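You operate a simulated robot arm through the tools that you are given. There is no shell and no other tool. Be economical: measure what you need, move in short steps, check, and stop when the job is done.

The job below is to be done with a simulated two-armed robot. You get a single attempt, and the scene is never put back.

JOB
Fetch the wooden tag that says "10" from the top of the small goods bench and set it on the shelf under the small goods bench. Fetch the small carton from the top of the small goods bench and set it on top of the wide cup there. Fetch the white card case that says "CARDS 10" from the top of the small goods bench and set it on the low shelf under the small marker. Pick up the blue pen from the right end of the blue workbench with one hand, pass it to the other hand and put it on the bottom shelf of the pale wood bench. Put the red metal block on the plate on the top of the small goods bench. Stack the steel bottle labelled "B7" from the top of the side desk on top of the steel bottle labelled "A2". The order is free.

Only the result counts: the job must be done as asked and must still hold three seconds after the hand-in. Knocking over, shifting, dropping, spilling or breaking anything else fails it.

ROBOT AND FRAMES
Two 7-joint arms with two-finger parallel grippers on one trunk, on a base that drives. Base frame: it is fixed to the floor where the robot stands at the start and does not move with it; the origin is under the middle of the robot, x ahead of it, y to its left, z up; the surface under the hand at the start is at about z = 86. Lengths are in cm, angles in rad, forces in N, time in s.
The left shoulder is at the start at [5, 15.8, 115.8], the right one opposite. With the tool pointing down near the work surface each hand reaches from about 22 to 66 cm from the robot's upright axis, wherever it stands, measured 20 degrees to its own side. Places, roughly: blue pen (3x3x13 cm) [170, 10, 90]; bottom shelf of the pale wood bench [520, 140, 30]; low shelf under the small marker [140, 100, 30]; plate (9x12x1 cm) [40, 50, 90]; red metal block (4x4x2 cm) [160, 100, 80]; shelf under the small goods bench [70, 0, 30]; small carton [50, -50, 100]; steel bottle [175, -250, 75]; white card case [75, -50, 75]; wide cup [50, -75, 100]; wooden tag [50, 25, 75]. Payload 3.91 kg a hand.
Tool frame (each hand has its own): the origin (TCP) lies between the finger pads and is the grasp point; the fingertips stand 3 cm ahead of it; z points along the fingers, y is the line along which they close. Largest opening 11 cm; finger width 2, thickness 1; the body of the gripper, 4.8 by 11.2 cm, starts 5.5 cm behind the TCP.
Orientation is told as [roll, pitch, yaw] about the base's x, y, z axes, in that order, counted from this pose: with the fingers straight down and closing along the base's y, the tool's x points along the base's -x, its y along +y and its z along -z.

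CONTROLS
- The arms move only by the tool move_arm. It takes "left_motion", "right_motion" or both (then of equal length, played together; a hand with none holds still); each is a list of rows, each an object (a shift or turn left out is 0, a gripper value left out holds the last) with "dr": the turn, a rotation vector about the base's x, y, z in units of 180 degrees (1.0 is 180 degrees), a list of three; "dp": the shift along the base's x, y, z in units of 300 mm (1.0 is 300 mm), a list of three; "claw": the opening, from 0 (shut) to 1 (fully open). In form: [{"dr": [rx, ry, rz], "dp": [dx, dy, dz], "claw": claw}, ...]. A call has 1 to 20 rows; each row is the pose to reach, as a shift and turn from the pose commanded when the call began. A call with a number of a shift or a turn outside -1 to 1 is refused whole. Rows are played at 5 a second. More than 5 cm and 0.15 rad between two rows, or a gripper value outside its range, and nothing of the call is played. Where a pose cannot be reached the arm comes as near as it can. A force on the tool above 40 N (or 10 N above the force at the start of the call, whichever is more), or a blocked arm, ends the call early, and 0.2 s more pass. The fingers move at their own pace (about 15.3 cm/s each) and stop on an object; they squeeze with about 29 N. The grip force told is the motor's: it shows also when the fingers shut on nothing. Time passes only in rows, and 0.2 s behind the last, so rows that repeat a pose let the fingers close. The reply holds the time, the measured pose of the TCP, the force on the tool along the base axes, the opening and the grip force, in the units named above and with some noise, with the torque about the TCP (base axes, N m) and any sound that the robot's microphone picked up, and new pictures: "pictures" is both (left out), scene, wrist or none (wrist: the cameras of the hands that moved).
- Cameras (640 x 400 px; columns grow to the right, rows downward): "scene" is now at [13.24, -0.13, 130.91]; the picture's right is [-0.02, -1.00, 0.00], its down [-0.45, 0.01, -0.89] and it looks along [0.89, -0.02, -0.45] (base axes); focal length 214 px, centre (320, 200). "left" rides on the left gripper at [7.3, -1.7, -10.3] in its tool frame; the picture's right is [0.23, 0.97, 0.00], its down [-0.76, 0.18, -0.62] and it looks along [-0.61, 0.14, 0.78] (tool axes); focal length 222 px, centre (320, 200). "right" rides on the right gripper at [7.2, 1.7, -10.3] in its tool frame; the picture's right is [-0.23, 0.97, 0.00], its down [-0.76, -0.18, -0.62] and it looks along [-0.61, -0.14, 0.78] (tool axes); focal length 222 px, centre (320, 200). There is no depth. A picture from a camera that has moved, and an enlarged one, comes with that camera's place and axes in the base frame and with its lens.
- lift_body(by): slides the trunk up (or, below 0, down) by that many cm; the arms and the scene camera ride with it, the base frame stays. It gives what a move gives, with no picture.
- base_move(legs): drives the robot by 1 to 6 legs, each [ahead, turn to the left] in cm and rad, along the robot's own axes; the way and the turn of a leg run together, so that a leg with both is an arc; at most 150 cm and 3.142 rad a leg. The arms and the cameras ride along, it lands a little off, and it stops where it bumps. It gives what a move gives, and a new picture of the scene camera.
- head_to(pan, tilt): turns the head with the scene camera to pan (to the left, within 1.396 rad either way) and tilt (down, from -0.506 to 1.204), counted from straight ahead of the robot. It gives what a move gives, and a new picture of the scene camera.
- close_up(camera, box): a new picture of the part [left, top, right, bottom] of that camera's present view, enlarged. The clock stands still meanwhile.
- close_job(): hands the job in; it is judged then, once.

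Go step by step. Nothing tells you exact positions but the pictures and the camera data: compare them with the known pose of the tool, close in by small moves and look again before you grip or let go. The budget is 196 turns and 260 pictures, counting those below and the enlarged ones. Unless the task says otherwise, let go and move clear before handing in.

The tools are called after ">>>" as a command line: name --argument value ..., lists and objects as JSON in quotes. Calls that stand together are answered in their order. move_arm: Moves the arms, as the interface text tells. Its arguments: {"type":"object","properties":{"left_motion":{"type":"array","items":{"type":"object","properties":{"dr":{"type":"array","items":{"type":"number"}},"dp":{"type":"array","items":{"type":"number"}},"claw":{"type":"number"}}}},"right_motion":{"type":"array","items":{"type":"object","properties":{"dr":{"type":"array","items":{"type":"number"}},"dp":{"type":"array","items":{"type":"number"}},"claw":{"type":"number"}}}},"pictures":{"type":"string","enum":["both","scene","wrist","none"]}},"required":[]} The other tools are called the same way: lift_body (by) slides the trunk up or down; base_move (legs) drives the base; head_to (pan, tilt) turns the head that bears the scene camera; close_up (camera, box) takes an enlarged picture of a part of a camera's view; close_job () hands the job in.

At the start:

```text
time: 0.0
left_eef_pos: [39.87, 6.43, 122.56]
left_tool_rot: [0.002, 0.0, -0.002]
left_ft_force: [0.8, -0.6, 0.3]
left_ft_torque: [0.02, -0.07, 0.02]
left_width: 11.0
left_grasp_force: 0.0
right_eef_pos: [37.29, -28.0, 120.15]
right_tool_rot: [-0.001, -0.002, -0.005]
right_ft_force: [0.1, 0.1, -0.6]
right_ft_torque: [0.01, 0.02, -0.03]
right_width: 11.0
right_grasp_force: 0.1
trunk travel left (down, up): [-40.0, 8.2]
robot x, y, heading: [0.3, -0.2, -0.002]
head pan, tilt: [-0.024, 0.466]
```

scene: 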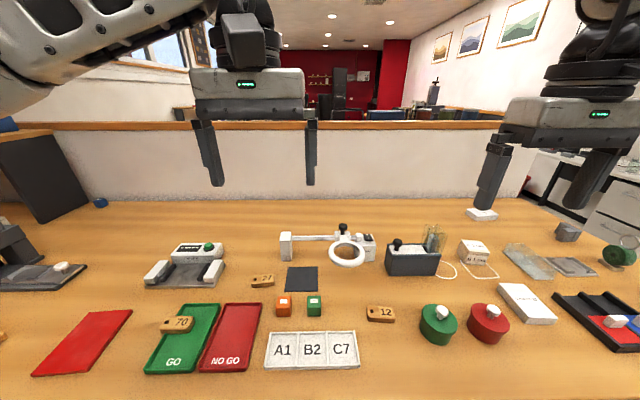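
right: 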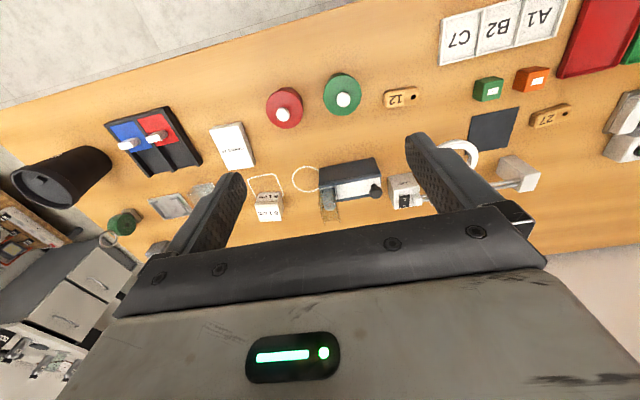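
left: 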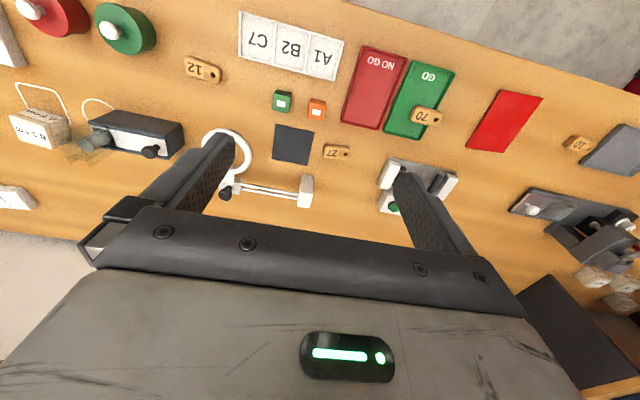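

I see a workbench ahead with tags, blocks, cups and card cases. I'll look around first to find the other places.

>>> head_to --pan 0.9 --tilt 0.5

>>> head_to --pan -0.9 --tilt 0.5

>>> head_to --pan 0 --tilt 0.9

```text
time: 1.2
left_eef_pos: [39.85, 6.32, 122.6]
left_tool_rot: [0.0, -0.001, -0.004]
left_ft_force: [0.4, 0.1, -0.9]
left_ft_torque: [-0.01, 0.0, 0.01]
left_width: 11.0
left_grasp_force: 0.1
right_eef_pos: [37.29, -28.2, 119.95]
right_tool_rot: [0.0, -0.001, -0.003]
right_ft_force: [0.2, 0.5, -0.5]
right_ft_torque: [0.02, 0.01, 0.0]
right_width: 11.01
right_grasp_force: 0.0
trunk travel left (down, up): [-40.0, 8.2]
robot x, y, heading: [-0.13, 0.05, 0.003]
head pan, tilt: [0.901, 0.499]
camera scene: at [9.74, 7.21, 130.62], right [0.78, -0.62, 0.0], down [-0.3, -0.37, -0.88], along [0.55, 0.69, -0.48], focal length 214 px, centre (320, 200)
```

scene: 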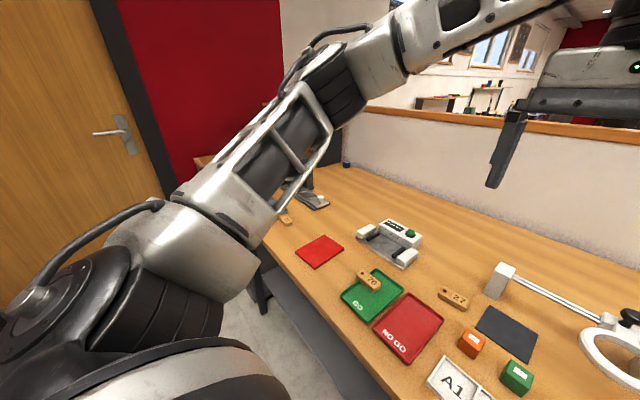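

```text
time: 3.0
left_eef_pos: [39.85, 6.41, 122.54]
left_tool_rot: [0.0, -0.001, -0.004]
left_ft_force: [0.3, 0.2, 0.0]
left_ft_torque: [0.0, 0.01, -0.04]
left_width: 11.01
left_grasp_force: 0.0
right_eef_pos: [37.31, -28.05, 120.12]
right_tool_rot: [0.0, 0.0, -0.006]
right_ft_force: [0.6, -0.4, 0.0]
right_ft_torque: [0.0, 0.0, -0.01]
right_width: 10.96
right_grasp_force: 0.0
trunk travel left (down, up): [-40.0, 8.2]
robot x, y, heading: [-0.1, -0.03, 0.002]
head pan, tilt: [-0.901, 0.499]
camera scene: at [9.74, -7.04, 130.62], right [-0.78, -0.62, 0.0], down [-0.3, 0.38, -0.88], along [0.55, -0.69, -0.48], focal length 214 px, centre (320, 200)
```

scene: 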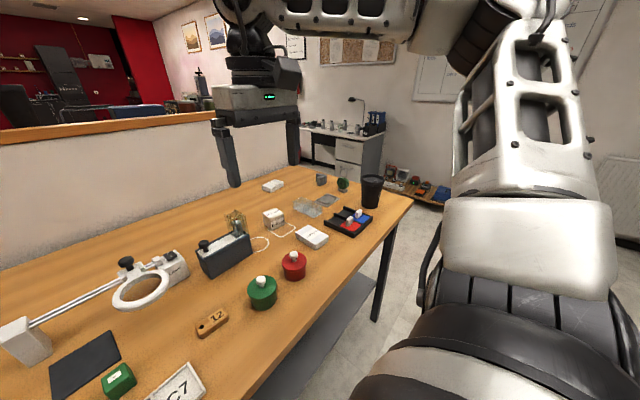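

```text
time: 4.2
left_eef_pos: [39.91, 6.4, 122.8]
left_tool_rot: [0.001, -0.001, -0.005]
left_ft_force: [0.0, -0.1, -0.3]
left_ft_torque: [-0.01, -0.02, 0.01]
left_width: 10.96
left_grasp_force: 0.1
right_eef_pos: [37.33, -28.01, 120.06]
right_tool_rot: [-0.002, 0.001, -0.006]
right_ft_force: [-0.3, 0.1, 0.5]
right_ft_torque: [-0.02, 0.0, 0.01]
right_width: 11.01
right_grasp_force: 0.1
trunk travel left (down, up): [-40.0, 8.2]
robot x, y, heading: [-0.33, 0.23, -0.002]
head pan, tilt: [0.0, 0.901]
camera scene: at [11.63, 0.08, 127.23], right [0.0, -1.0, 0.0], down [-0.78, 0.0, -0.62], along [0.62, 0.0, -0.78], focal length 214 px, centre (320, 200)
```

scene: 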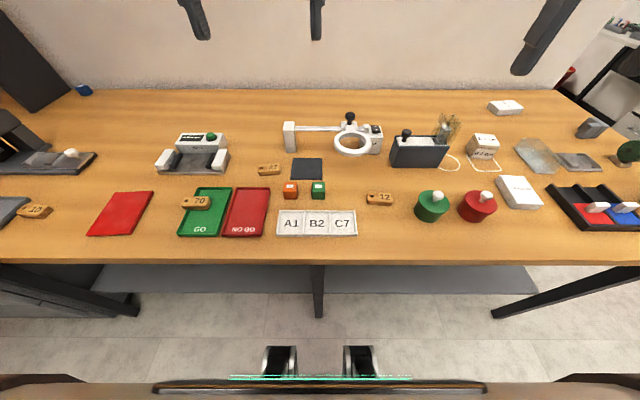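

The bench with the small goods is directly ahead. I'll zoom in on the small items and then look farther around.

>>> close_up --camera "scene" --box '[0, 80, 320, 280]'

>>> close_up --camera "scene" --box '[320, 80, 640, 280]'

>>> head_to --pan -1.396 --tilt 0.3

>>> lift_body --by 8

>>> head_to --pan 0 --tilt 0.2

>>> head_to --pan 1.396 --tilt 0.2

```text
2.00 times, centred on (160, 180) of scene
camera zoom: at [11.63, 0.08, 127.23], right [0.0, -1.0, 0.0], down [-0.78, 0.0, -0.62], along [0.62, 0.0, -0.78], focal length 429 px, centre (640, 240)
```

zoom: 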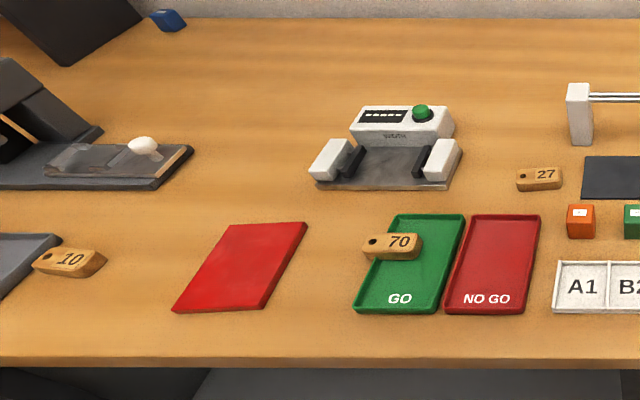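

```text
2.00 times, centred on (480, 180) of scene
camera zoom: at [11.63, 0.08, 127.23], right [0.0, -1.0, 0.0], down [-0.78, 0.0, -0.62], along [0.62, 0.0, -0.78], focal length 429 px, centre (0, 240)
```

zoom: 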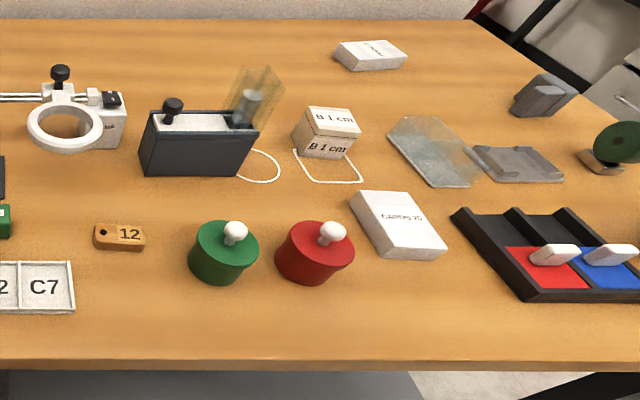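

```text
time: 5.8
left_eef_pos: [39.77, 6.58, 122.64]
left_tool_rot: [0.0, 0.0, -0.003]
left_ft_force: [0.8, 0.2, 0.7]
left_ft_torque: [0.04, -0.02, 0.01]
left_width: 11.0
left_grasp_force: 0.0
right_eef_pos: [37.23, -27.94, 119.97]
right_tool_rot: [-0.001, -0.001, -0.006]
right_ft_force: [-0.4, 0.1, 0.5]
right_ft_torque: [-0.01, 0.03, 0.0]
right_width: 11.0
right_grasp_force: 0.0
trunk travel left (down, up): [-40.0, 8.2]
robot x, y, heading: [0.06, -0.09, 0.004]
head pan, tilt: [-1.396, 0.3]
camera scene: at [5.71, -9.1, 132.45], right [-0.98, -0.17, 0.0], down [-0.05, 0.29, -0.96], along [0.17, -0.94, -0.3], focal length 214 px, centre (320, 200)
```

scene: 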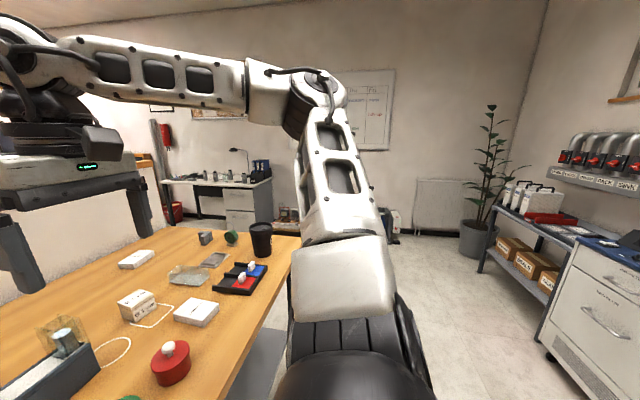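

```text
time: 6.9
left_eef_pos: [39.92, 6.57, 130.56]
left_tool_rot: [0.0, 0.0, -0.005]
left_ft_force: [-0.8, -0.6, 0.9]
left_ft_torque: [0.02, 0.0, 0.01]
left_width: 11.01
left_grasp_force: 0.1
right_eef_pos: [37.29, -28.0, 128.09]
right_tool_rot: [0.0, -0.001, -0.005]
right_ft_force: [0.3, 0.0, -0.7]
right_ft_torque: [0.01, -0.03, 0.01]
right_width: 10.98
right_grasp_force: 0.1
trunk travel left (down, up): [-48.0, 0.2]
robot x, y, heading: [-0.38, 0.09, -0.004]
head pan, tilt: [-1.396, 0.3]
```

```text
time: 8.4
left_eef_pos: [39.79, 6.43, 130.56]
left_tool_rot: [-0.001, 0.0, -0.004]
left_ft_force: [-0.1, 1.0, 0.1]
left_ft_torque: [-0.02, 0.01, 0.0]
left_width: 11.02
left_grasp_force: 0.0
right_eef_pos: [37.22, -27.99, 128.08]
right_tool_rot: [0.0, -0.002, -0.005]
right_ft_force: [-0.1, 1.0, 0.6]
right_ft_torque: [0.02, 0.01, -0.01]
right_width: 11.0
right_grasp_force: 0.2
trunk travel left (down, up): [-48.0, 0.2]
robot x, y, heading: [-0.15, -0.27, -0.001]
head pan, tilt: [0.0, 0.201]
camera scene: at [13.4, 0.08, 141.39], right [0.0, -1.0, 0.0], down [-0.2, 0.0, -0.98], along [0.98, 0.0, -0.2], focal length 214 px, centre (320, 200)
```

scene: 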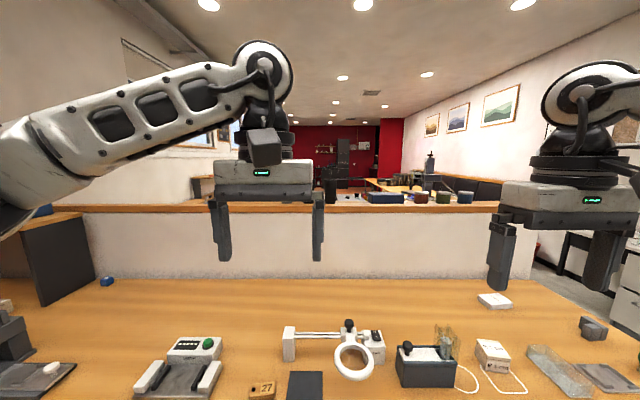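

```text
time: 10.0
left_eef_pos: [39.86, 6.47, 130.66]
left_tool_rot: [0.0, 0.0, -0.005]
left_ft_force: [-0.6, -0.2, 1.2]
left_ft_torque: [-0.04, -0.04, 0.0]
left_width: 11.01
left_grasp_force: 0.0
right_eef_pos: [37.27, -28.04, 128.12]
right_tool_rot: [0.0, 0.0, -0.005]
right_ft_force: [0.5, -0.2, 0.4]
right_ft_torque: [0.01, 0.01, -0.02]
right_width: 10.99
right_grasp_force: 0.1
trunk travel left (down, up): [-48.0, 0.2]
robot x, y, heading: [-0.48, 0.26, 0.001]
head pan, tilt: [1.396, 0.201]
camera scene: at [5.71, 9.26, 141.39], right [0.98, -0.17, 0.0], down [-0.03, -0.2, -0.98], along [0.17, 0.96, -0.2], focal length 214 px, centre (320, 200)
```

scene: 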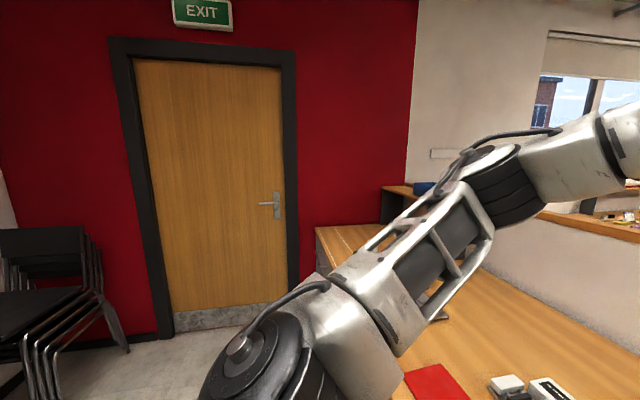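

I need to read labels precisely before moving anything.

>>> lift_body --by -8

>>> head_to --pan 0.75 --tilt 0.75

>>> close_up --camera "left" --box '[360, 80, 640, 255]'

>>> head_to --pan -0.75 --tilt 0.75

>>> close_up --camera "right" --box '[0, 80, 320, 280]'

>>> close_up --camera "scene" --box '[240, 50, 480, 200]'

```text
time: 11.2
left_eef_pos: [39.9, 6.46, 122.59]
left_tool_rot: [-0.002, 0.0, -0.004]
left_ft_force: [0.6, -0.2, 0.4]
left_ft_torque: [0.01, 0.03, 0.02]
left_width: 10.99
left_grasp_force: 0.0
right_eef_pos: [37.38, -28.01, 120.11]
right_tool_rot: [0.0, 0.0, -0.004]
right_ft_force: [0.4, -0.3, 0.6]
right_ft_torque: [-0.01, 0.01, 0.04]
right_width: 10.99
right_grasp_force: 0.1
trunk travel left (down, up): [-40.0, 8.2]
robot x, y, heading: [0.06, -0.4, 0.003]
head pan, tilt: [1.396, 0.201]
```

```text
time: 12.2
left_eef_pos: [39.77, 6.53, 122.56]
left_tool_rot: [0.0, 0.0, -0.004]
left_ft_force: [0.8, -1.1, 1.4]
left_ft_torque: [-0.01, -0.04, -0.01]
left_width: 10.98
left_grasp_force: 0.2
right_eef_pos: [37.39, -28.09, 120.14]
right_tool_rot: [0.0, 0.0, -0.006]
right_ft_force: [1.0, -0.1, 0.1]
right_ft_torque: [-0.02, 0.0, 0.02]
right_width: 10.98
right_grasp_force: 0.1
trunk travel left (down, up): [-40.0, 8.2]
robot x, y, heading: [0.06, 0.29, -0.004]
head pan, tilt: [0.75, 0.75]
camera scene: at [10.14, 5.75, 128.43], right [0.68, -0.73, 0.0], down [-0.5, -0.47, -0.73], along [0.53, 0.5, -0.68], focal length 214 px, centre (320, 200)
```

scene: 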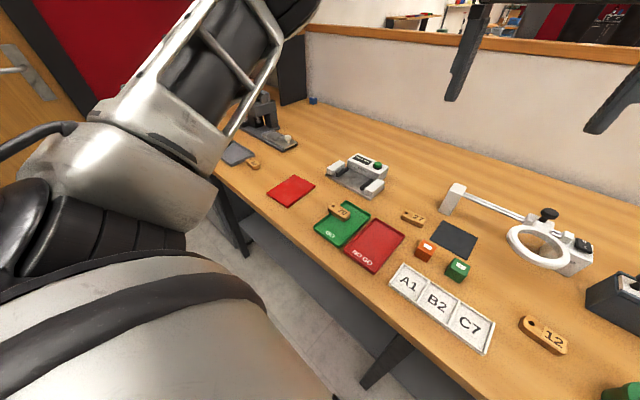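

```text
2.29 times, centred on (500, 168) of left
camera zoom: at [32.63, 4.88, 133.06], right [-0.22, 0.97, 0.0], down [0.76, 0.18, 0.62], along [0.61, 0.14, -0.78], focal length 508 px, centre (-91, 274)
```

zoom: 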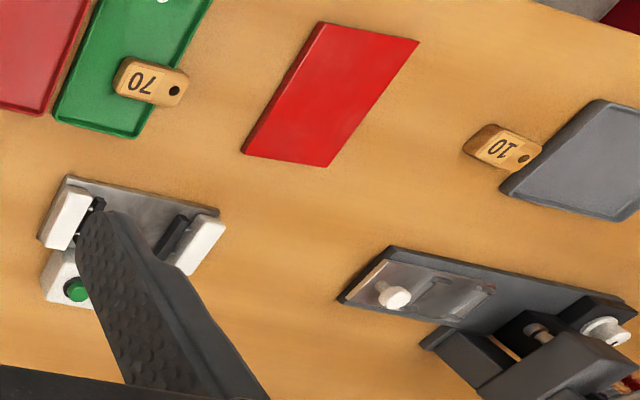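

```text
time: 13.8
left_eef_pos: [39.73, 6.4, 122.68]
left_tool_rot: [-0.001, -0.001, -0.004]
left_ft_force: [0.0, 0.0, -1.0]
left_ft_torque: [-0.01, 0.02, -0.01]
left_width: 11.0
left_grasp_force: 0.1
right_eef_pos: [37.26, -28.05, 120.11]
right_tool_rot: [0.001, -0.001, -0.005]
right_ft_force: [0.2, 0.3, -0.1]
right_ft_torque: [0.02, -0.03, 0.01]
right_width: 10.99
right_grasp_force: 0.1
trunk travel left (down, up): [-40.0, 8.2]
robot x, y, heading: [0.33, 0.23, -0.0]
head pan, tilt: [-0.75, 0.75]
camera scene: at [10.15, -5.56, 128.42], right [-0.68, -0.73, 0.0], down [-0.5, 0.46, -0.73], along [0.54, -0.5, -0.68], focal length 214 px, centre (320, 200)
```

scene: 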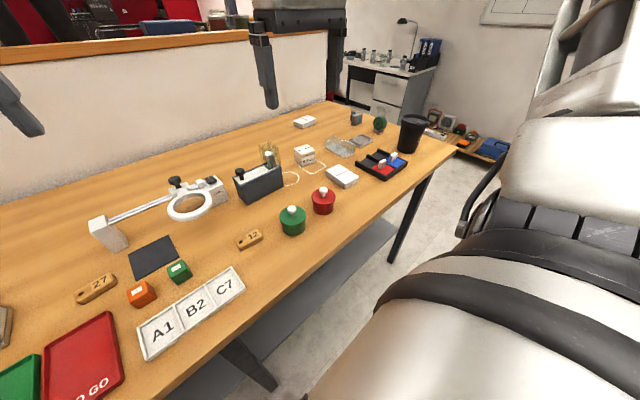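

```text
2.00 times, centred on (160, 180) of right
camera zoom: at [30.21, -26.18, 130.36], right [0.23, 0.97, 0.0], down [0.76, -0.18, 0.62], along [0.61, -0.14, -0.78], focal length 444 px, centre (640, 240)
```

zoom: 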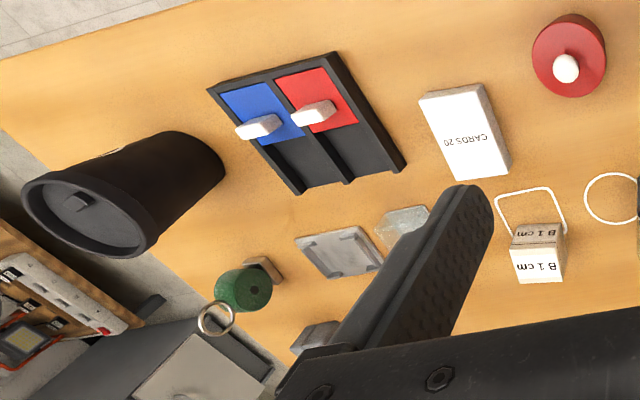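

```text
2.67 times, centred on (360, 125) of scene
camera zoom: at [10.15, -5.56, 128.42], right [-0.68, -0.73, 0.0], down [-0.5, 0.46, -0.73], along [0.54, -0.5, -0.68], focal length 572 px, centre (213, 400)
```

zoom: 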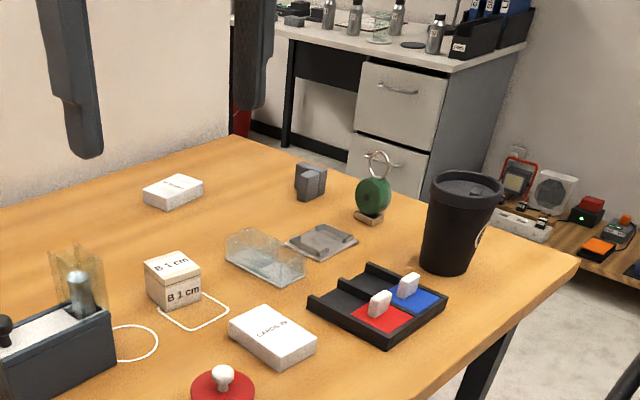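

The "B 1 cm" box is probably the small carton, and the dark tumbler is the cup. I still need to read the far card case and re-check the tags.

>>> close_up --camera "scene" --box '[285, 105, 349, 145]'

>>> close_up --camera "scene" --box '[320, 20, 480, 120]'

>>> close_up --camera "left" --box '[400, 90, 464, 130]'

>>> close_up --camera "left" --box '[550, 125, 614, 165]'

>>> close_up --camera "scene" --box '[230, 130, 358, 210]'

```text
10.00 times, centred on (317, 125) of scene
camera zoom: at [10.15, -5.56, 128.42], right [-0.68, -0.73, 0.0], down [-0.5, 0.46, -0.73], along [0.54, -0.5, -0.68], focal length 2145 px, centre (350, 950)
```

zoom: 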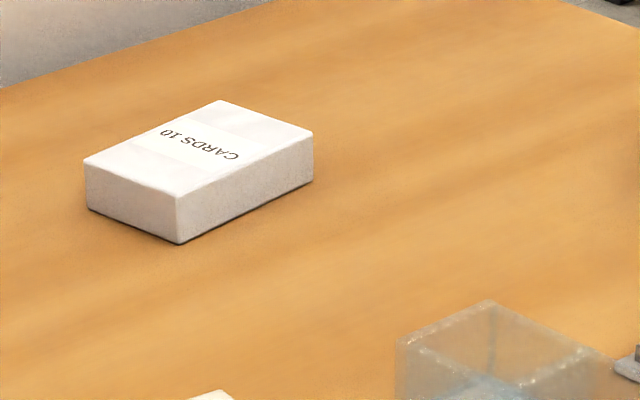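

```text
4.00 times, centred on (400, 70) of scene
camera zoom: at [10.15, -5.56, 128.42], right [-0.68, -0.73, 0.0], down [-0.5, 0.46, -0.73], along [0.54, -0.5, -0.68], focal length 858 px, centre (0, 720)
```

zoom: 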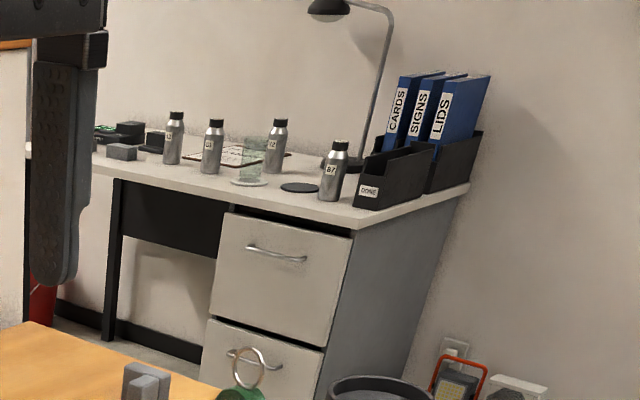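

```text
10.00 times, centred on (432, 110) of left
camera zoom: at [32.63, 4.88, 133.06], right [-0.22, 0.97, 0.0], down [0.76, 0.18, 0.62], along [0.61, 0.14, -0.78], focal length 2221 px, centre (-800, 1100)
```

zoom: 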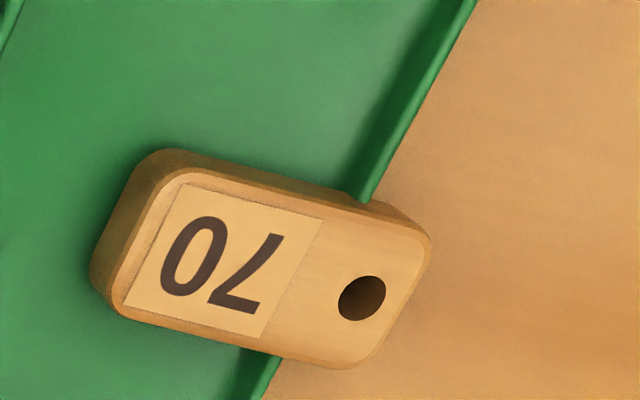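

```text
10.00 times, centred on (582, 145) of left
camera zoom: at [32.63, 4.88, 133.06], right [-0.22, 0.97, 0.0], down [0.76, 0.18, 0.62], along [0.61, 0.14, -0.78], focal length 2221 px, centre (-2300, 750)
```

zoom: 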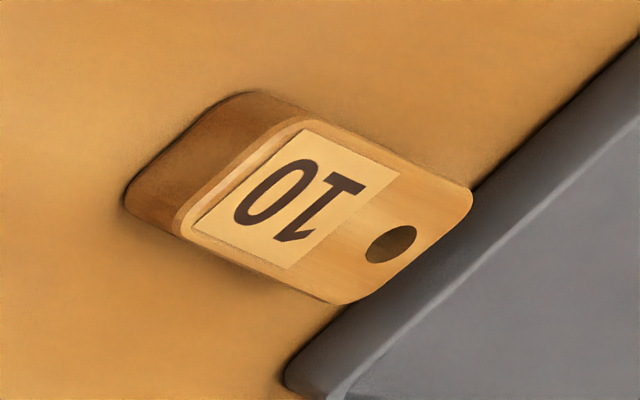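

```text
5.00 times, centred on (294, 170) of scene
camera zoom: at [10.15, -5.56, 128.42], right [-0.68, -0.73, 0.0], down [-0.5, 0.46, -0.73], along [0.54, -0.5, -0.68], focal length 1072 px, centre (450, 350)
```

zoom: 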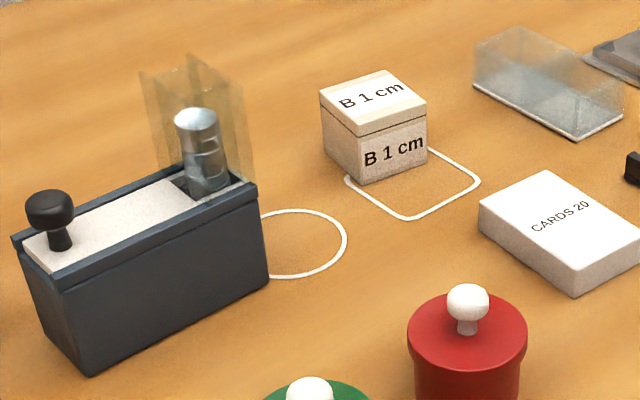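

Labels settled: the leftmost tag is "10", and the far right case is "CARDS 10". I'll move to the right of the bench for the carton, with the head down to watch.

>>> base_move --legs '[[0, -1.571], [45, 0], [0, 1.571]]'

>>> head_to --pan -0.35 --tilt 0.75

```text
time: 24.2
left_eef_pos: [40.35, -37.48, 122.62]
left_tool_rot: [0.001, 0.002, 0.032]
left_ft_force: [0.0, 0.5, -0.1]
left_ft_torque: [0.0, 0.03, -0.02]
left_width: 10.99
left_grasp_force: 0.1
right_eef_pos: [39.07, -71.96, 120.14]
right_tool_rot: [0.0, -0.001, 0.031]
right_ft_force: [0.2, -0.1, 0.0]
right_ft_torque: [-0.01, 0.02, -0.07]
right_width: 10.99
right_grasp_force: 0.0
trunk travel left (down, up): [-40.0, 8.2]
robot x, y, heading: [1.01, -45.31, 0.031]
head pan, tilt: [-0.75, 0.75]
camera scene: at [11.11, -50.49, 128.42], right [-0.66, -0.76, 0.0], down [-0.51, 0.45, -0.73], along [0.55, -0.48, -0.68], focal length 214 px, centre (320, 200)
```

scene: 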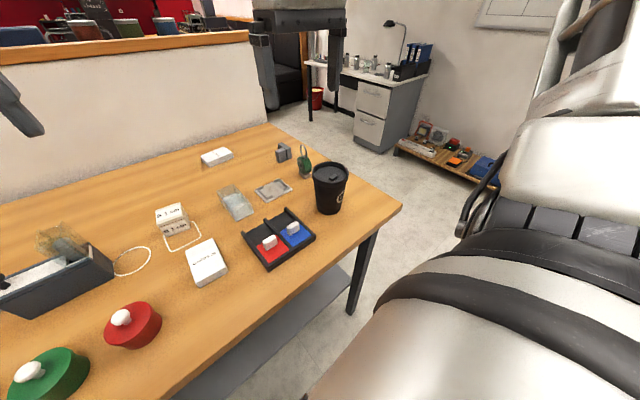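

```text
time: 25.0
left_eef_pos: [40.4, -37.48, 122.68]
left_tool_rot: [0.0, -0.001, 0.031]
left_ft_force: [-0.8, 0.3, 0.1]
left_ft_torque: [-0.03, 0.0, 0.0]
left_width: 10.96
left_grasp_force: 0.0
right_eef_pos: [39.07, -71.95, 120.01]
right_tool_rot: [0.0, 0.001, 0.031]
right_ft_force: [0.5, -0.3, 0.1]
right_ft_torque: [0.01, 0.03, 0.02]
right_width: 10.99
right_grasp_force: 0.1
trunk travel left (down, up): [-40.0, 8.2]
robot x, y, heading: [0.52, -45.24, 0.035]
head pan, tilt: [-0.351, 0.75]
camera scene: at [12.72, -47.65, 128.42], right [-0.31, -0.95, 0.0], down [-0.65, 0.21, -0.73], along [0.7, -0.23, -0.68], focal length 214 px, centre (320, 200)
```

scene: 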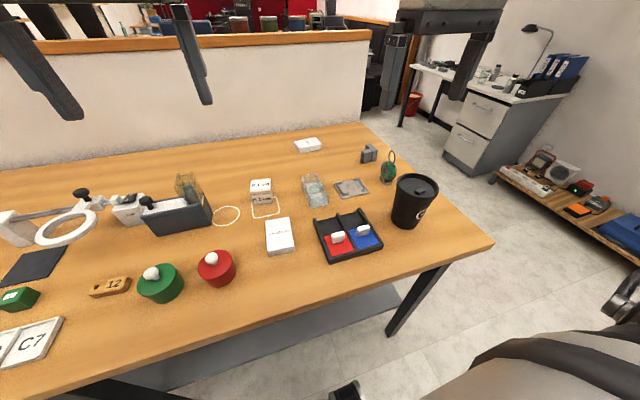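

I'll zoom on the carton and cup to get measured positions.

>>> close_up --camera "scene" --box '[230, 160, 310, 210]'

>>> close_up --camera "scene" --box '[350, 140, 478, 240]'

```text
8.00 times, centred on (270, 185) of scene
camera zoom: at [12.72, -47.65, 128.42], right [-0.31, -0.95, 0.0], down [-0.65, 0.21, -0.73], along [0.7, -0.23, -0.68], focal length 1716 px, centre (720, 320)
```

zoom: 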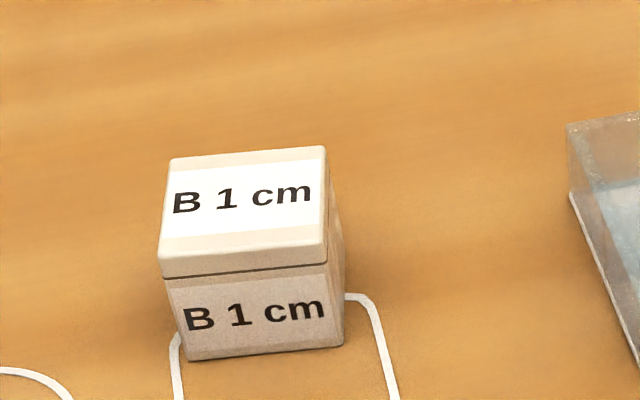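

```text
4.00 times, centred on (414, 190) of scene
camera zoom: at [12.72, -47.65, 128.42], right [-0.31, -0.95, 0.0], down [-0.65, 0.21, -0.73], along [0.7, -0.23, -0.68], focal length 858 px, centre (-56, 240)
```

zoom: 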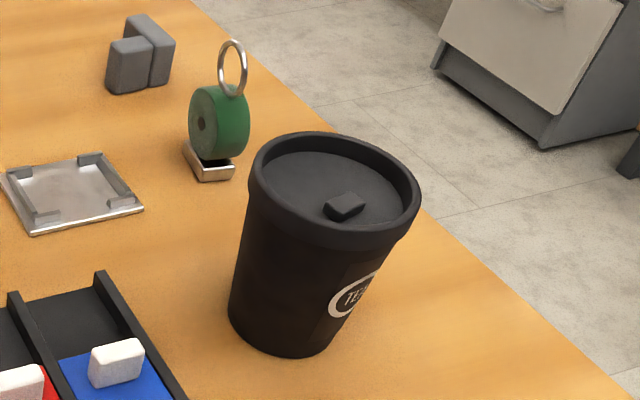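

The carton (about 5.5 cm) is at about [62.5, -46.6, 86–90.6], and the cup has a recessed lid with a small knob. I'll ease forward and shift the left arm aside.

>>> base_move --legs '[[4, 0]]'

>>> move_arm --left_motion '[{"dp": [-0.08, 0.15, 0]}, {"dp": [-0.16, 0.3, 0]}, {"dp": [-0.24, 0.45, 0]}, {"dp": [-0.3, 0.55, 0]}]' --pictures "none"

```text
time: 25.9
left_eef_pos: [44.41, -37.41, 122.63]
left_tool_rot: [-0.001, 0.0, 0.034]
left_ft_force: [0.2, -0.1, -0.7]
left_ft_torque: [0.02, 0.02, 0.02]
left_width: 10.99
left_grasp_force: 0.0
right_eef_pos: [43.13, -71.87, 119.97]
right_tool_rot: [0.0, 0.0, 0.029]
right_ft_force: [0.5, -0.2, 0.1]
right_ft_torque: [0.0, -0.01, 0.0]
right_width: 11.03
right_grasp_force: 0.0
trunk travel left (down, up): [-40.0, 8.2]
robot x, y, heading: [4.72, -45.19, 0.032]
head pan, tilt: [-0.351, 0.75]
camera scene: at [16.77, -47.51, 128.41], right [-0.31, -0.95, 0.0], down [-0.65, 0.21, -0.73], along [0.69, -0.23, -0.68], focal length 214 px, centre (320, 200)
```

scene: 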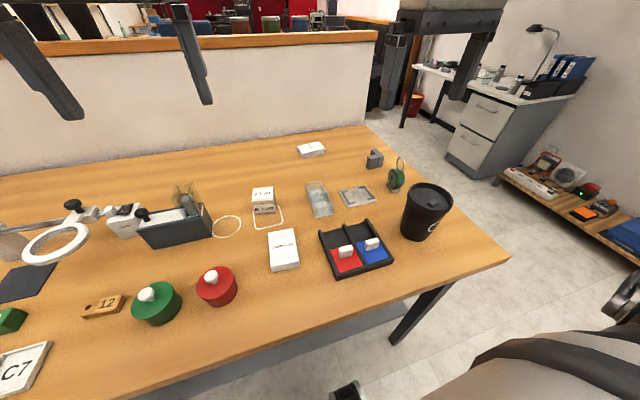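

```text
refused: row 1 steps farther than a row can; nothing moved
```

Row too big; smaller steps.

>>> move_arm --left_motion '[{"dp": [-0.07, 0.14, 0]}, {"dp": [-0.14, 0.28, 0]}, {"dp": [-0.21, 0.42, 0]}, {"dp": [-0.28, 0.55, 0]}]' --right_motion '[{"dp": [0.08, 0.1, -0.05]}, {"dp": [0.17, 0.22, -0.1]}, {"dp": [0.26, 0.33, -0.15], "dr": [0, 0, -0.02]}, {"dp": [0.35, 0.44, -0.2], "dr": [0, 0, -0.04]}]' --pictures "none"

>>> move_arm --right_motion '[{"dp": [0.08, 0.1, -0.05], "dr": [0, 0, -0.01]}, {"dp": [0.16, 0.2, -0.12], "dr": [0, 0, -0.015]}, {"dp": [0.24, 0.3, -0.2], "dr": [0, 0, -0.02]}, {"dp": [0.3, 0.4, -0.3], "dr": [0, 0, -0.024]}]' --pictures "both"

```text
time: 26.9
left_eef_pos: [35.77, -20.84, 122.77]
left_tool_rot: [-0.003, -0.001, 0.03]
left_ft_force: [-0.4, 0.3, -0.1]
left_ft_torque: [0.0, -0.03, 0.01]
left_width: 10.99
left_grasp_force: 0.0
right_eef_pos: [52.59, -59.7, 114.67]
right_tool_rot: [-0.001, -0.003, -0.086]
right_ft_force: [-0.1, 0.1, 0.3]
right_ft_torque: [0.04, -0.03, 0.01]
right_width: 10.98
right_grasp_force: 0.0
right hand out of reach, approached as far as the arm can: row 4
trunk travel left (down, up): [-40.0, 8.2]
robot x, y, heading: [4.7, -45.15, 0.032]
head pan, tilt: [-0.351, 0.75]
```

```text
time: 27.9
left_eef_pos: [36.02, -20.84, 122.52]
left_tool_rot: [-0.001, -0.002, 0.032]
left_ft_force: [0.1, 0.1, -0.2]
left_ft_torque: [0.0, 0.03, 0.0]
left_width: 11.0
left_grasp_force: 0.0
right_eef_pos: [53.0, -58.69, 106.11]
right_tool_rot: [0.002, -0.001, -0.172]
right_ft_force: [-0.1, 0.3, -0.5]
right_ft_torque: [0.05, 0.0, -0.01]
right_width: 10.99
right_grasp_force: 0.1
right hand out of reach, approached as far as the arm can: row 1, 2, 3, 4
trunk travel left (down, up): [-40.0, 8.2]
robot x, y, heading: [4.77, -45.01, 0.036]
head pan, tilt: [-0.351, 0.75]
camera scene: at [16.67, -47.52, 128.42], right [-0.31, -0.95, 0.0], down [-0.65, 0.21, -0.73], along [0.69, -0.23, -0.68], focal length 214 px, centre (320, 200)
camera right: at [46.32, -55.59, 116.36], right [0.39, 0.92, 0.0], down [0.72, -0.31, 0.62], along [0.57, -0.24, -0.78], focal length 222 px, centre (320, 200)
```

scene: 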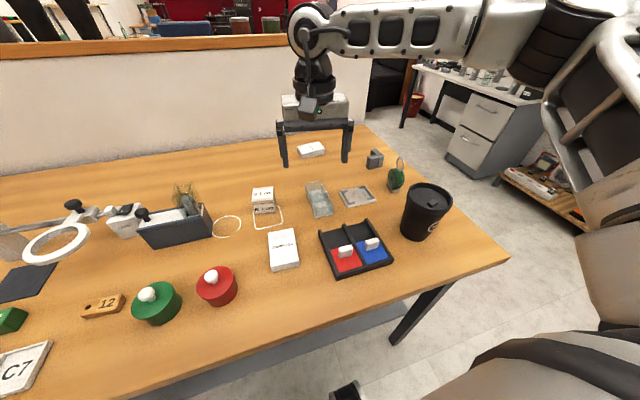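
right: 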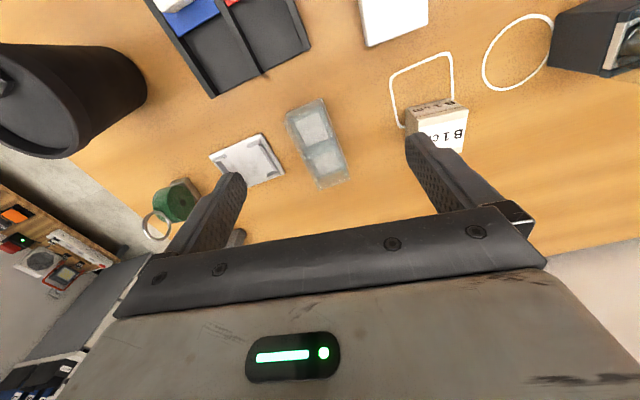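

The right arm can't reach inward enough here; turning the base left puts the carton on the right hand's side.

>>> move_arm --right_motion '[{"dp": [-0.08, 0, 0.1]}, {"dp": [-0.16, 0, 0.2]}, {"dp": [-0.16, 0, 0.33]}]' --pictures "none"

>>> base_move --legs '[[0, 0.37]]'

```text
time: 28.7
left_eef_pos: [35.95, -20.97, 122.61]
left_tool_rot: [-0.001, 0.0, 0.031]
left_ft_force: [0.7, 0.1, 0.2]
left_ft_torque: [-0.06, 0.02, 0.03]
left_width: 10.98
left_grasp_force: 0.0
right_eef_pos: [48.35, -58.48, 116.05]
right_tool_rot: [0.0, 0.001, -0.171]
right_ft_force: [0.3, 0.1, 0.4]
right_ft_torque: [-0.01, 0.02, 0.01]
right_width: 11.0
right_grasp_force: 0.0
trunk travel left (down, up): [-40.0, 8.2]
robot x, y, heading: [4.52, -45.24, 0.035]
head pan, tilt: [-0.351, 0.75]
```

```text
time: 30.2
left_eef_pos: [24.91, -11.15, 122.5]
left_tool_rot: [-0.001, 0.001, 0.403]
left_ft_force: [0.0, 0.3, -0.1]
left_ft_torque: [-0.05, 0.03, 0.0]
left_width: 10.98
left_grasp_force: 0.0
right_eef_pos: [50.06, -41.67, 116.02]
right_tool_rot: [0.002, -0.001, 0.2]
right_ft_force: [-0.4, 0.4, -0.5]
right_ft_torque: [-0.02, -0.02, 0.0]
right_width: 11.0
right_grasp_force: 0.0
trunk travel left (down, up): [-40.0, 8.2]
robot x, y, heading: [4.57, -45.09, 0.407]
head pan, tilt: [-0.351, 0.75]
camera scene: at [16.72, -43.0, 128.42], right [0.06, -1.0, 0.0], down [-0.68, -0.04, -0.73], along [0.73, 0.04, -0.68], focal length 214 px, centre (320, 200)
```

scene: 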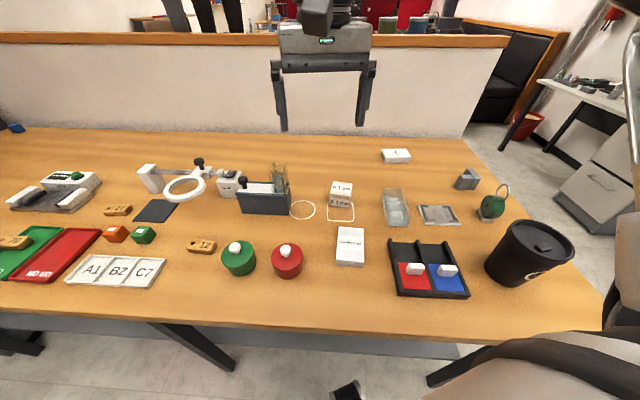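

Now move above the carton with yaw −0.17.

>>> move_arm --right_motion '[{"dp": [0.11, -0.04, -0.05], "dr": [0, 0, -0.035]}, {"dp": [0.22, -0.08, -0.12], "dr": [0, 0, -0.07]}, {"dp": [0.32, -0.12, -0.2], "dr": [0, 0, -0.1]}, {"dp": [0.41, -0.164, -0.3], "dr": [0, 0, -0.118]}, {"dp": [0.415, -0.164, -0.4], "dr": [0, 0, -0.118]}]' --pictures "wrist"

```text
time: 31.4
left_eef_pos: [25.08, -11.15, 122.68]
left_tool_rot: [0.0, -0.001, 0.402]
left_ft_force: [0.2, -0.8, 0.2]
left_ft_torque: [0.0, 0.01, 0.01]
left_width: 10.99
left_grasp_force: 0.0
right_eef_pos: [62.73, -46.69, 103.97]
right_tool_rot: [0.001, 0.001, -0.171]
right_ft_force: [0.4, 0.1, 0.1]
right_ft_torque: [0.02, 0.01, 0.0]
right_width: 10.99
right_grasp_force: 0.1
trunk travel left (down, up): [-40.0, 8.2]
robot x, y, heading: [4.55, -45.06, 0.405]
head pan, tilt: [-0.351, 0.75]
camera right: at [56.01, -43.81, 114.31], right [0.39, 0.92, 0.0], down [0.72, -0.31, 0.62], along [0.57, -0.24, -0.78], focal length 222 px, centre (320, 200)
```

right: 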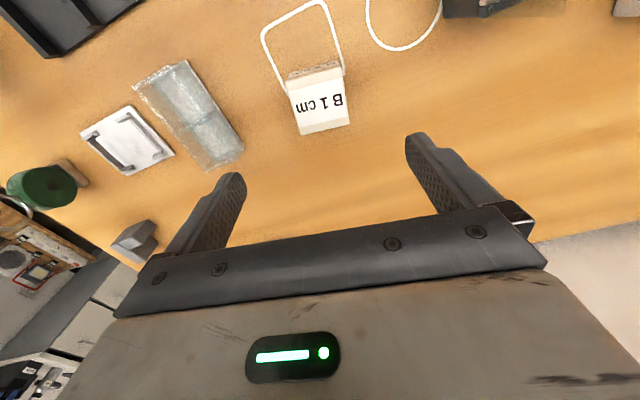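

Aligned. Descend and grip the carton.

>>> move_arm --right_motion '[{"dp": [-0.01, 0.005, -0.15]}, {"dp": [-0.01, 0.005, -0.3]}, {"dp": [-0.01, 0.005, -0.4]}, {"dp": [-0.01, 0.005, -0.475], "claw": 1}, {"dp": [-0.01, 0.005, -0.475], "claw": 0}, {"dp": [-0.01, 0.005, -0.475], "claw": 0}, {"dp": [-0.01, 0.005, -0.475], "claw": 0}]' --pictures "wrist"

```text
time: 33.0
left_eef_pos: [24.99, -11.25, 122.63]
left_tool_rot: [0.0, 0.002, 0.404]
left_ft_force: [0.1, 0.1, -0.5]
left_ft_torque: [0.01, -0.03, -0.03]
left_width: 10.99
left_grasp_force: 0.2
right_eef_pos: [61.09, -48.1, 90.89]
right_tool_rot: [0.0, 0.0, -0.171]
right_ft_force: [0.1, 0.8, -0.3]
right_ft_torque: [-0.01, 0.01, 0.01]
right_width: 5.45
right_grasp_force: 29.2
right hand out of reach, approached as far as the arm can: row 3, 4, 5, 6, 7
trunk travel left (down, up): [-40.0, 8.2]
robot x, y, heading: [4.9, -45.06, 0.412]
head pan, tilt: [-0.351, 0.75]
camera right: at [54.39, -45.22, 101.26], right [0.39, 0.92, 0.0], down [0.72, -0.3, 0.62], along [0.57, -0.24, -0.78], focal length 222 px, centre (320, 200)
```

right: 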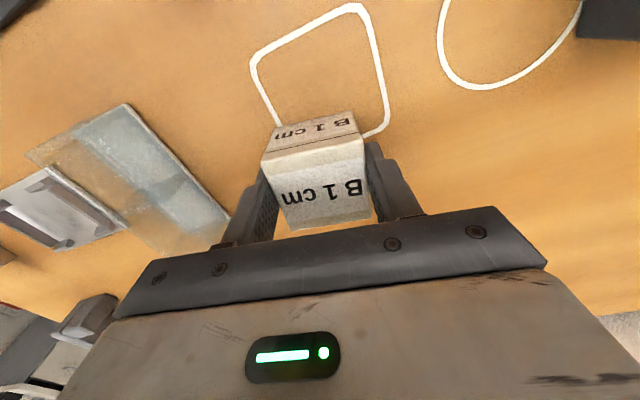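

Carton gripped (5.45 cm wide). I'll lift with the trunk and then look at the cup's lid from closer.

>>> lift_body --by 8

>>> move_arm --right_motion '[{"dp": [-0.1, 0, 0.1]}, {"dp": [-0.2, 0, 0.2]}, {"dp": [-0.27, -0.1, 0.27]}, {"dp": [-0.32, -0.22, 0.3]}]' --pictures "wrist"

>>> close_up --camera "scene" --box '[470, 200, 598, 280]'

```text
time: 34.2
left_eef_pos: [25.1, -11.28, 130.67]
left_tool_rot: [0.001, -0.001, 0.404]
left_ft_force: [-0.4, 0.3, -0.2]
left_ft_torque: [-0.01, 0.02, 0.0]
left_width: 10.99
left_grasp_force: 0.0
right_eef_pos: [61.07, -48.04, 98.99]
right_tool_rot: [0.001, 0.0, -0.17]
right_ft_force: [0.5, 0.0, -1.0]
right_ft_torque: [0.02, 0.02, 0.02]
right_width: 5.45
right_grasp_force: 28.8
trunk travel left (down, up): [-48.0, 0.2]
robot x, y, heading: [4.71, -45.08, 0.409]
head pan, tilt: [-0.351, 0.75]
```

```text
time: 35.2
left_eef_pos: [24.93, -11.33, 130.66]
left_tool_rot: [0.0, 0.0, 0.404]
left_ft_force: [-0.3, 0.4, -0.2]
left_ft_torque: [0.01, -0.01, 0.03]
left_width: 11.02
left_grasp_force: 0.2
right_eef_pos: [51.63, -54.78, 108.03]
right_tool_rot: [0.001, 0.0, -0.171]
right_ft_force: [-0.2, -0.2, -1.7]
right_ft_torque: [0.02, 0.02, -0.03]
right_width: 5.44
right_grasp_force: 29.2
trunk travel left (down, up): [-48.0, 0.2]
robot x, y, heading: [5.0, -45.06, 0.407]
head pan, tilt: [-0.351, 0.75]
camera right: at [44.89, -51.83, 118.4], right [0.39, 0.92, 0.0], down [0.72, -0.31, 0.62], along [0.57, -0.24, -0.78], focal length 222 px, centre (320, 200)
```

right: 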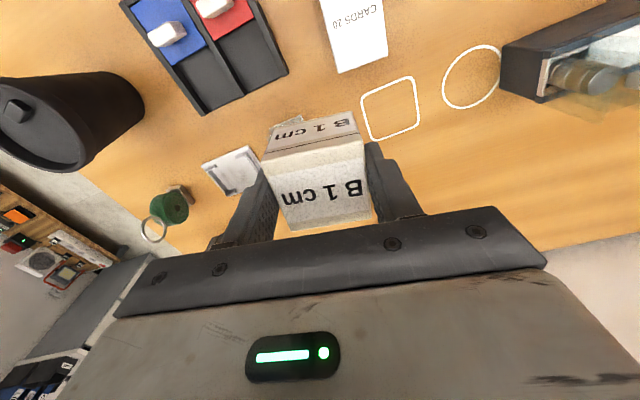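

```text
5.00 times, centred on (534, 240) of scene
camera zoom: at [16.72, -43.12, 136.42], right [0.06, -1.0, 0.0], down [-0.68, -0.04, -0.73], along [0.73, 0.04, -0.68], focal length 1072 px, centre (-750, 0)
```

zoom: 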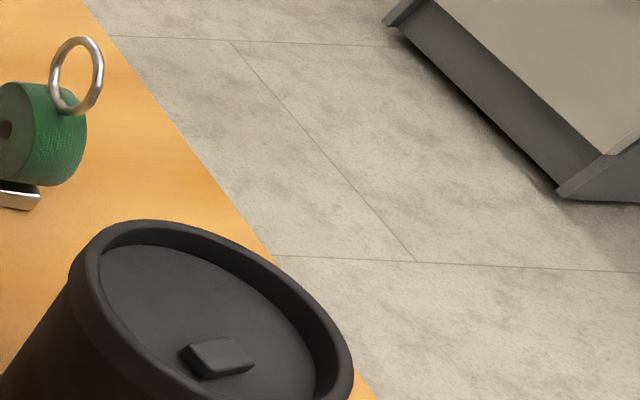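

>>> head_to --pan -1.2 --tilt 0.8

```text
time: 36.4
left_eef_pos: [25.17, -11.13, 130.61]
left_tool_rot: [0.0, 0.0, 0.403]
left_ft_force: [-0.7, 0.5, -0.3]
left_ft_torque: [0.01, 0.03, 0.0]
left_width: 10.99
left_grasp_force: 0.0
right_eef_pos: [51.7, -54.63, 108.22]
right_tool_rot: [0.001, 0.003, -0.171]
right_ft_force: [-0.5, 0.7, -1.0]
right_ft_torque: [0.03, 0.02, 0.0]
right_width: 5.43
right_grasp_force: 28.9
trunk travel left (down, up): [-48.0, 0.2]
robot x, y, heading: [4.82, -45.23, 0.402]
head pan, tilt: [-1.201, 0.799]
camera scene: at [14.13, -49.25, 136.02], right [-0.71, -0.7, 0.0], down [-0.5, 0.51, -0.7], along [0.49, -0.5, -0.72], focal length 214 px, centre (320, 200)
```

scene: 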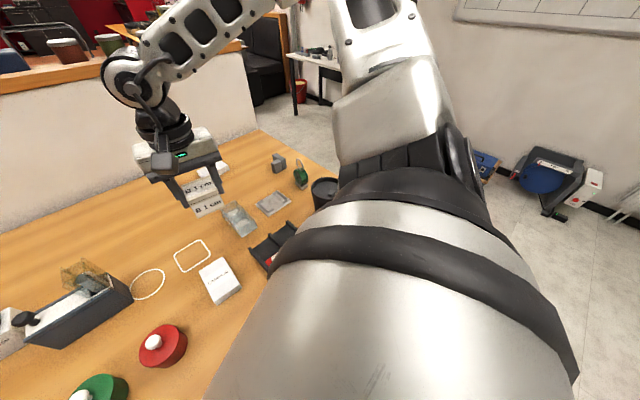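

>>> close_up --camera "right" --box '[0, 60, 160, 180]'

>>> head_to --pan -0.6 --tilt 0.85

>>> close_up --camera "scene" --box '[390, 120, 518, 200]'

```text
3.33 times, centred on (80, 120) of right
camera zoom: at [44.96, -51.71, 118.37], right [0.39, 0.92, 0.0], down [0.72, -0.3, 0.62], along [0.57, -0.24, -0.78], focal length 740 px, centre (1120, 467)
```

zoom: 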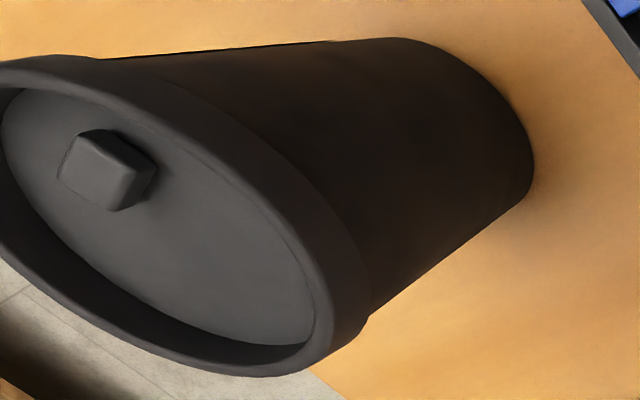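

```text
time: 37.4
left_eef_pos: [25.03, -11.06, 130.57]
left_tool_rot: [0.0, -0.001, 0.404]
left_ft_force: [0.1, -0.1, 0.4]
left_ft_torque: [-0.04, 0.03, 0.03]
left_width: 11.01
left_grasp_force: 0.1
right_eef_pos: [51.76, -54.61, 108.22]
right_tool_rot: [0.002, 0.0, -0.171]
right_ft_force: [0.3, 1.1, -1.0]
right_ft_torque: [0.04, 0.01, -0.01]
right_width: 5.46
right_grasp_force: 28.9
trunk travel left (down, up): [-48.0, 0.2]
robot x, y, heading: [4.98, -45.29, 0.408]
head pan, tilt: [-0.6, 0.85]
camera scene: at [16.14, -45.02, 135.62], right [-0.19, -0.98, 0.0], down [-0.74, 0.15, -0.66], along [0.65, -0.13, -0.75], focal length 214 px, centre (320, 200)
```

scene: 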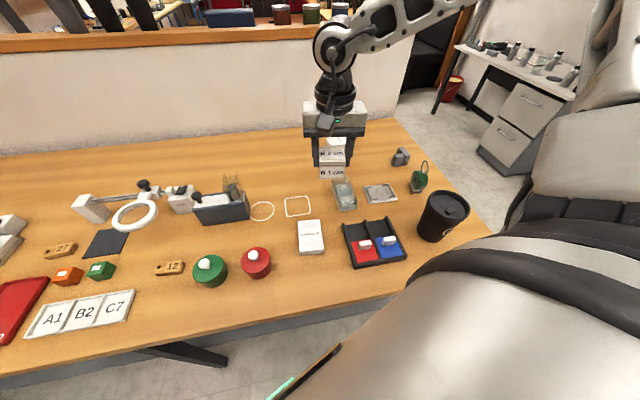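

```text
5.00 times, centred on (454, 160) of scene
camera zoom: at [16.14, -45.02, 135.62], right [-0.19, -0.98, 0.0], down [-0.74, 0.15, -0.66], along [0.65, -0.13, -0.75], focal length 1072 px, centre (-350, 400)
```

zoom: 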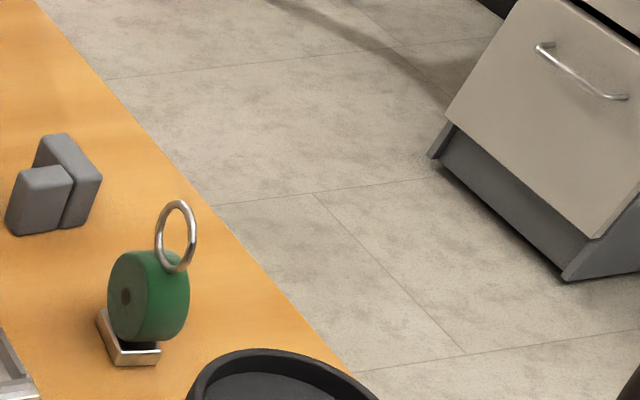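

The knob on the lid sits off-centre toward the robot. I'll carry the carton over the cup centre (~[42, -80.4]) and check before lowering.

>>> move_arm --right_motion '[{"dp": [-0.05, -0.14, 0]}, {"dp": [-0.11, -0.28, 0]}, {"dp": [-0.17, -0.43, 0]}, {"dp": [-0.23, -0.57, 0]}, {"dp": [-0.29, -0.71, 0]}, {"dp": [-0.355, -0.86, 0]}]' --pictures "both"

```text
time: 38.8
left_eef_pos: [24.92, -11.29, 130.76]
left_tool_rot: [0.001, -0.002, 0.403]
left_ft_force: [-0.2, 0.2, -0.7]
left_ft_torque: [-0.02, 0.01, 0.03]
left_width: 11.0
left_grasp_force: 0.0
right_eef_pos: [40.75, -80.7, 107.84]
right_tool_rot: [0.001, -0.001, -0.17]
right_ft_force: [-0.2, -0.6, -1.0]
right_ft_torque: [0.01, -0.01, -0.01]
right_width: 5.43
right_grasp_force: 29.0
trunk travel left (down, up): [-48.0, 0.2]
robot x, y, heading: [4.71, -45.01, 0.402]
head pan, tilt: [-0.6, 0.85]
camera scene: at [16.04, -45.05, 135.63], right [-0.19, -0.98, 0.0], down [-0.74, 0.15, -0.66], along [0.65, -0.13, -0.75], focal length 214 px, centre (320, 200)
camera right: at [34.05, -77.72, 118.26], right [0.39, 0.92, 0.0], down [0.72, -0.31, 0.62], along [0.58, -0.24, -0.78], focal length 222 px, centre (320, 200)
```

scene: 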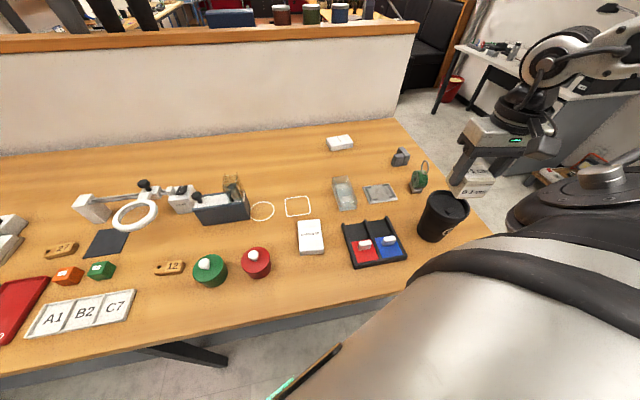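
right: 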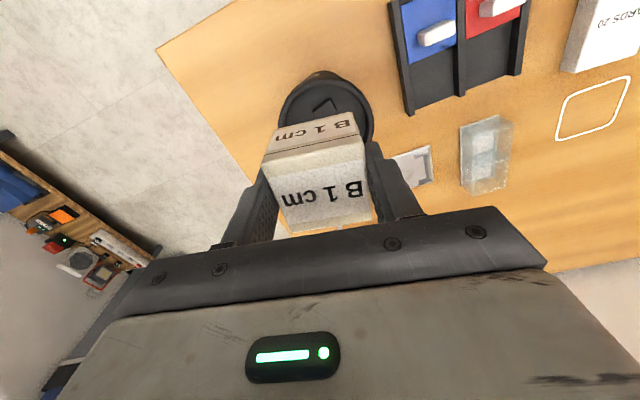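

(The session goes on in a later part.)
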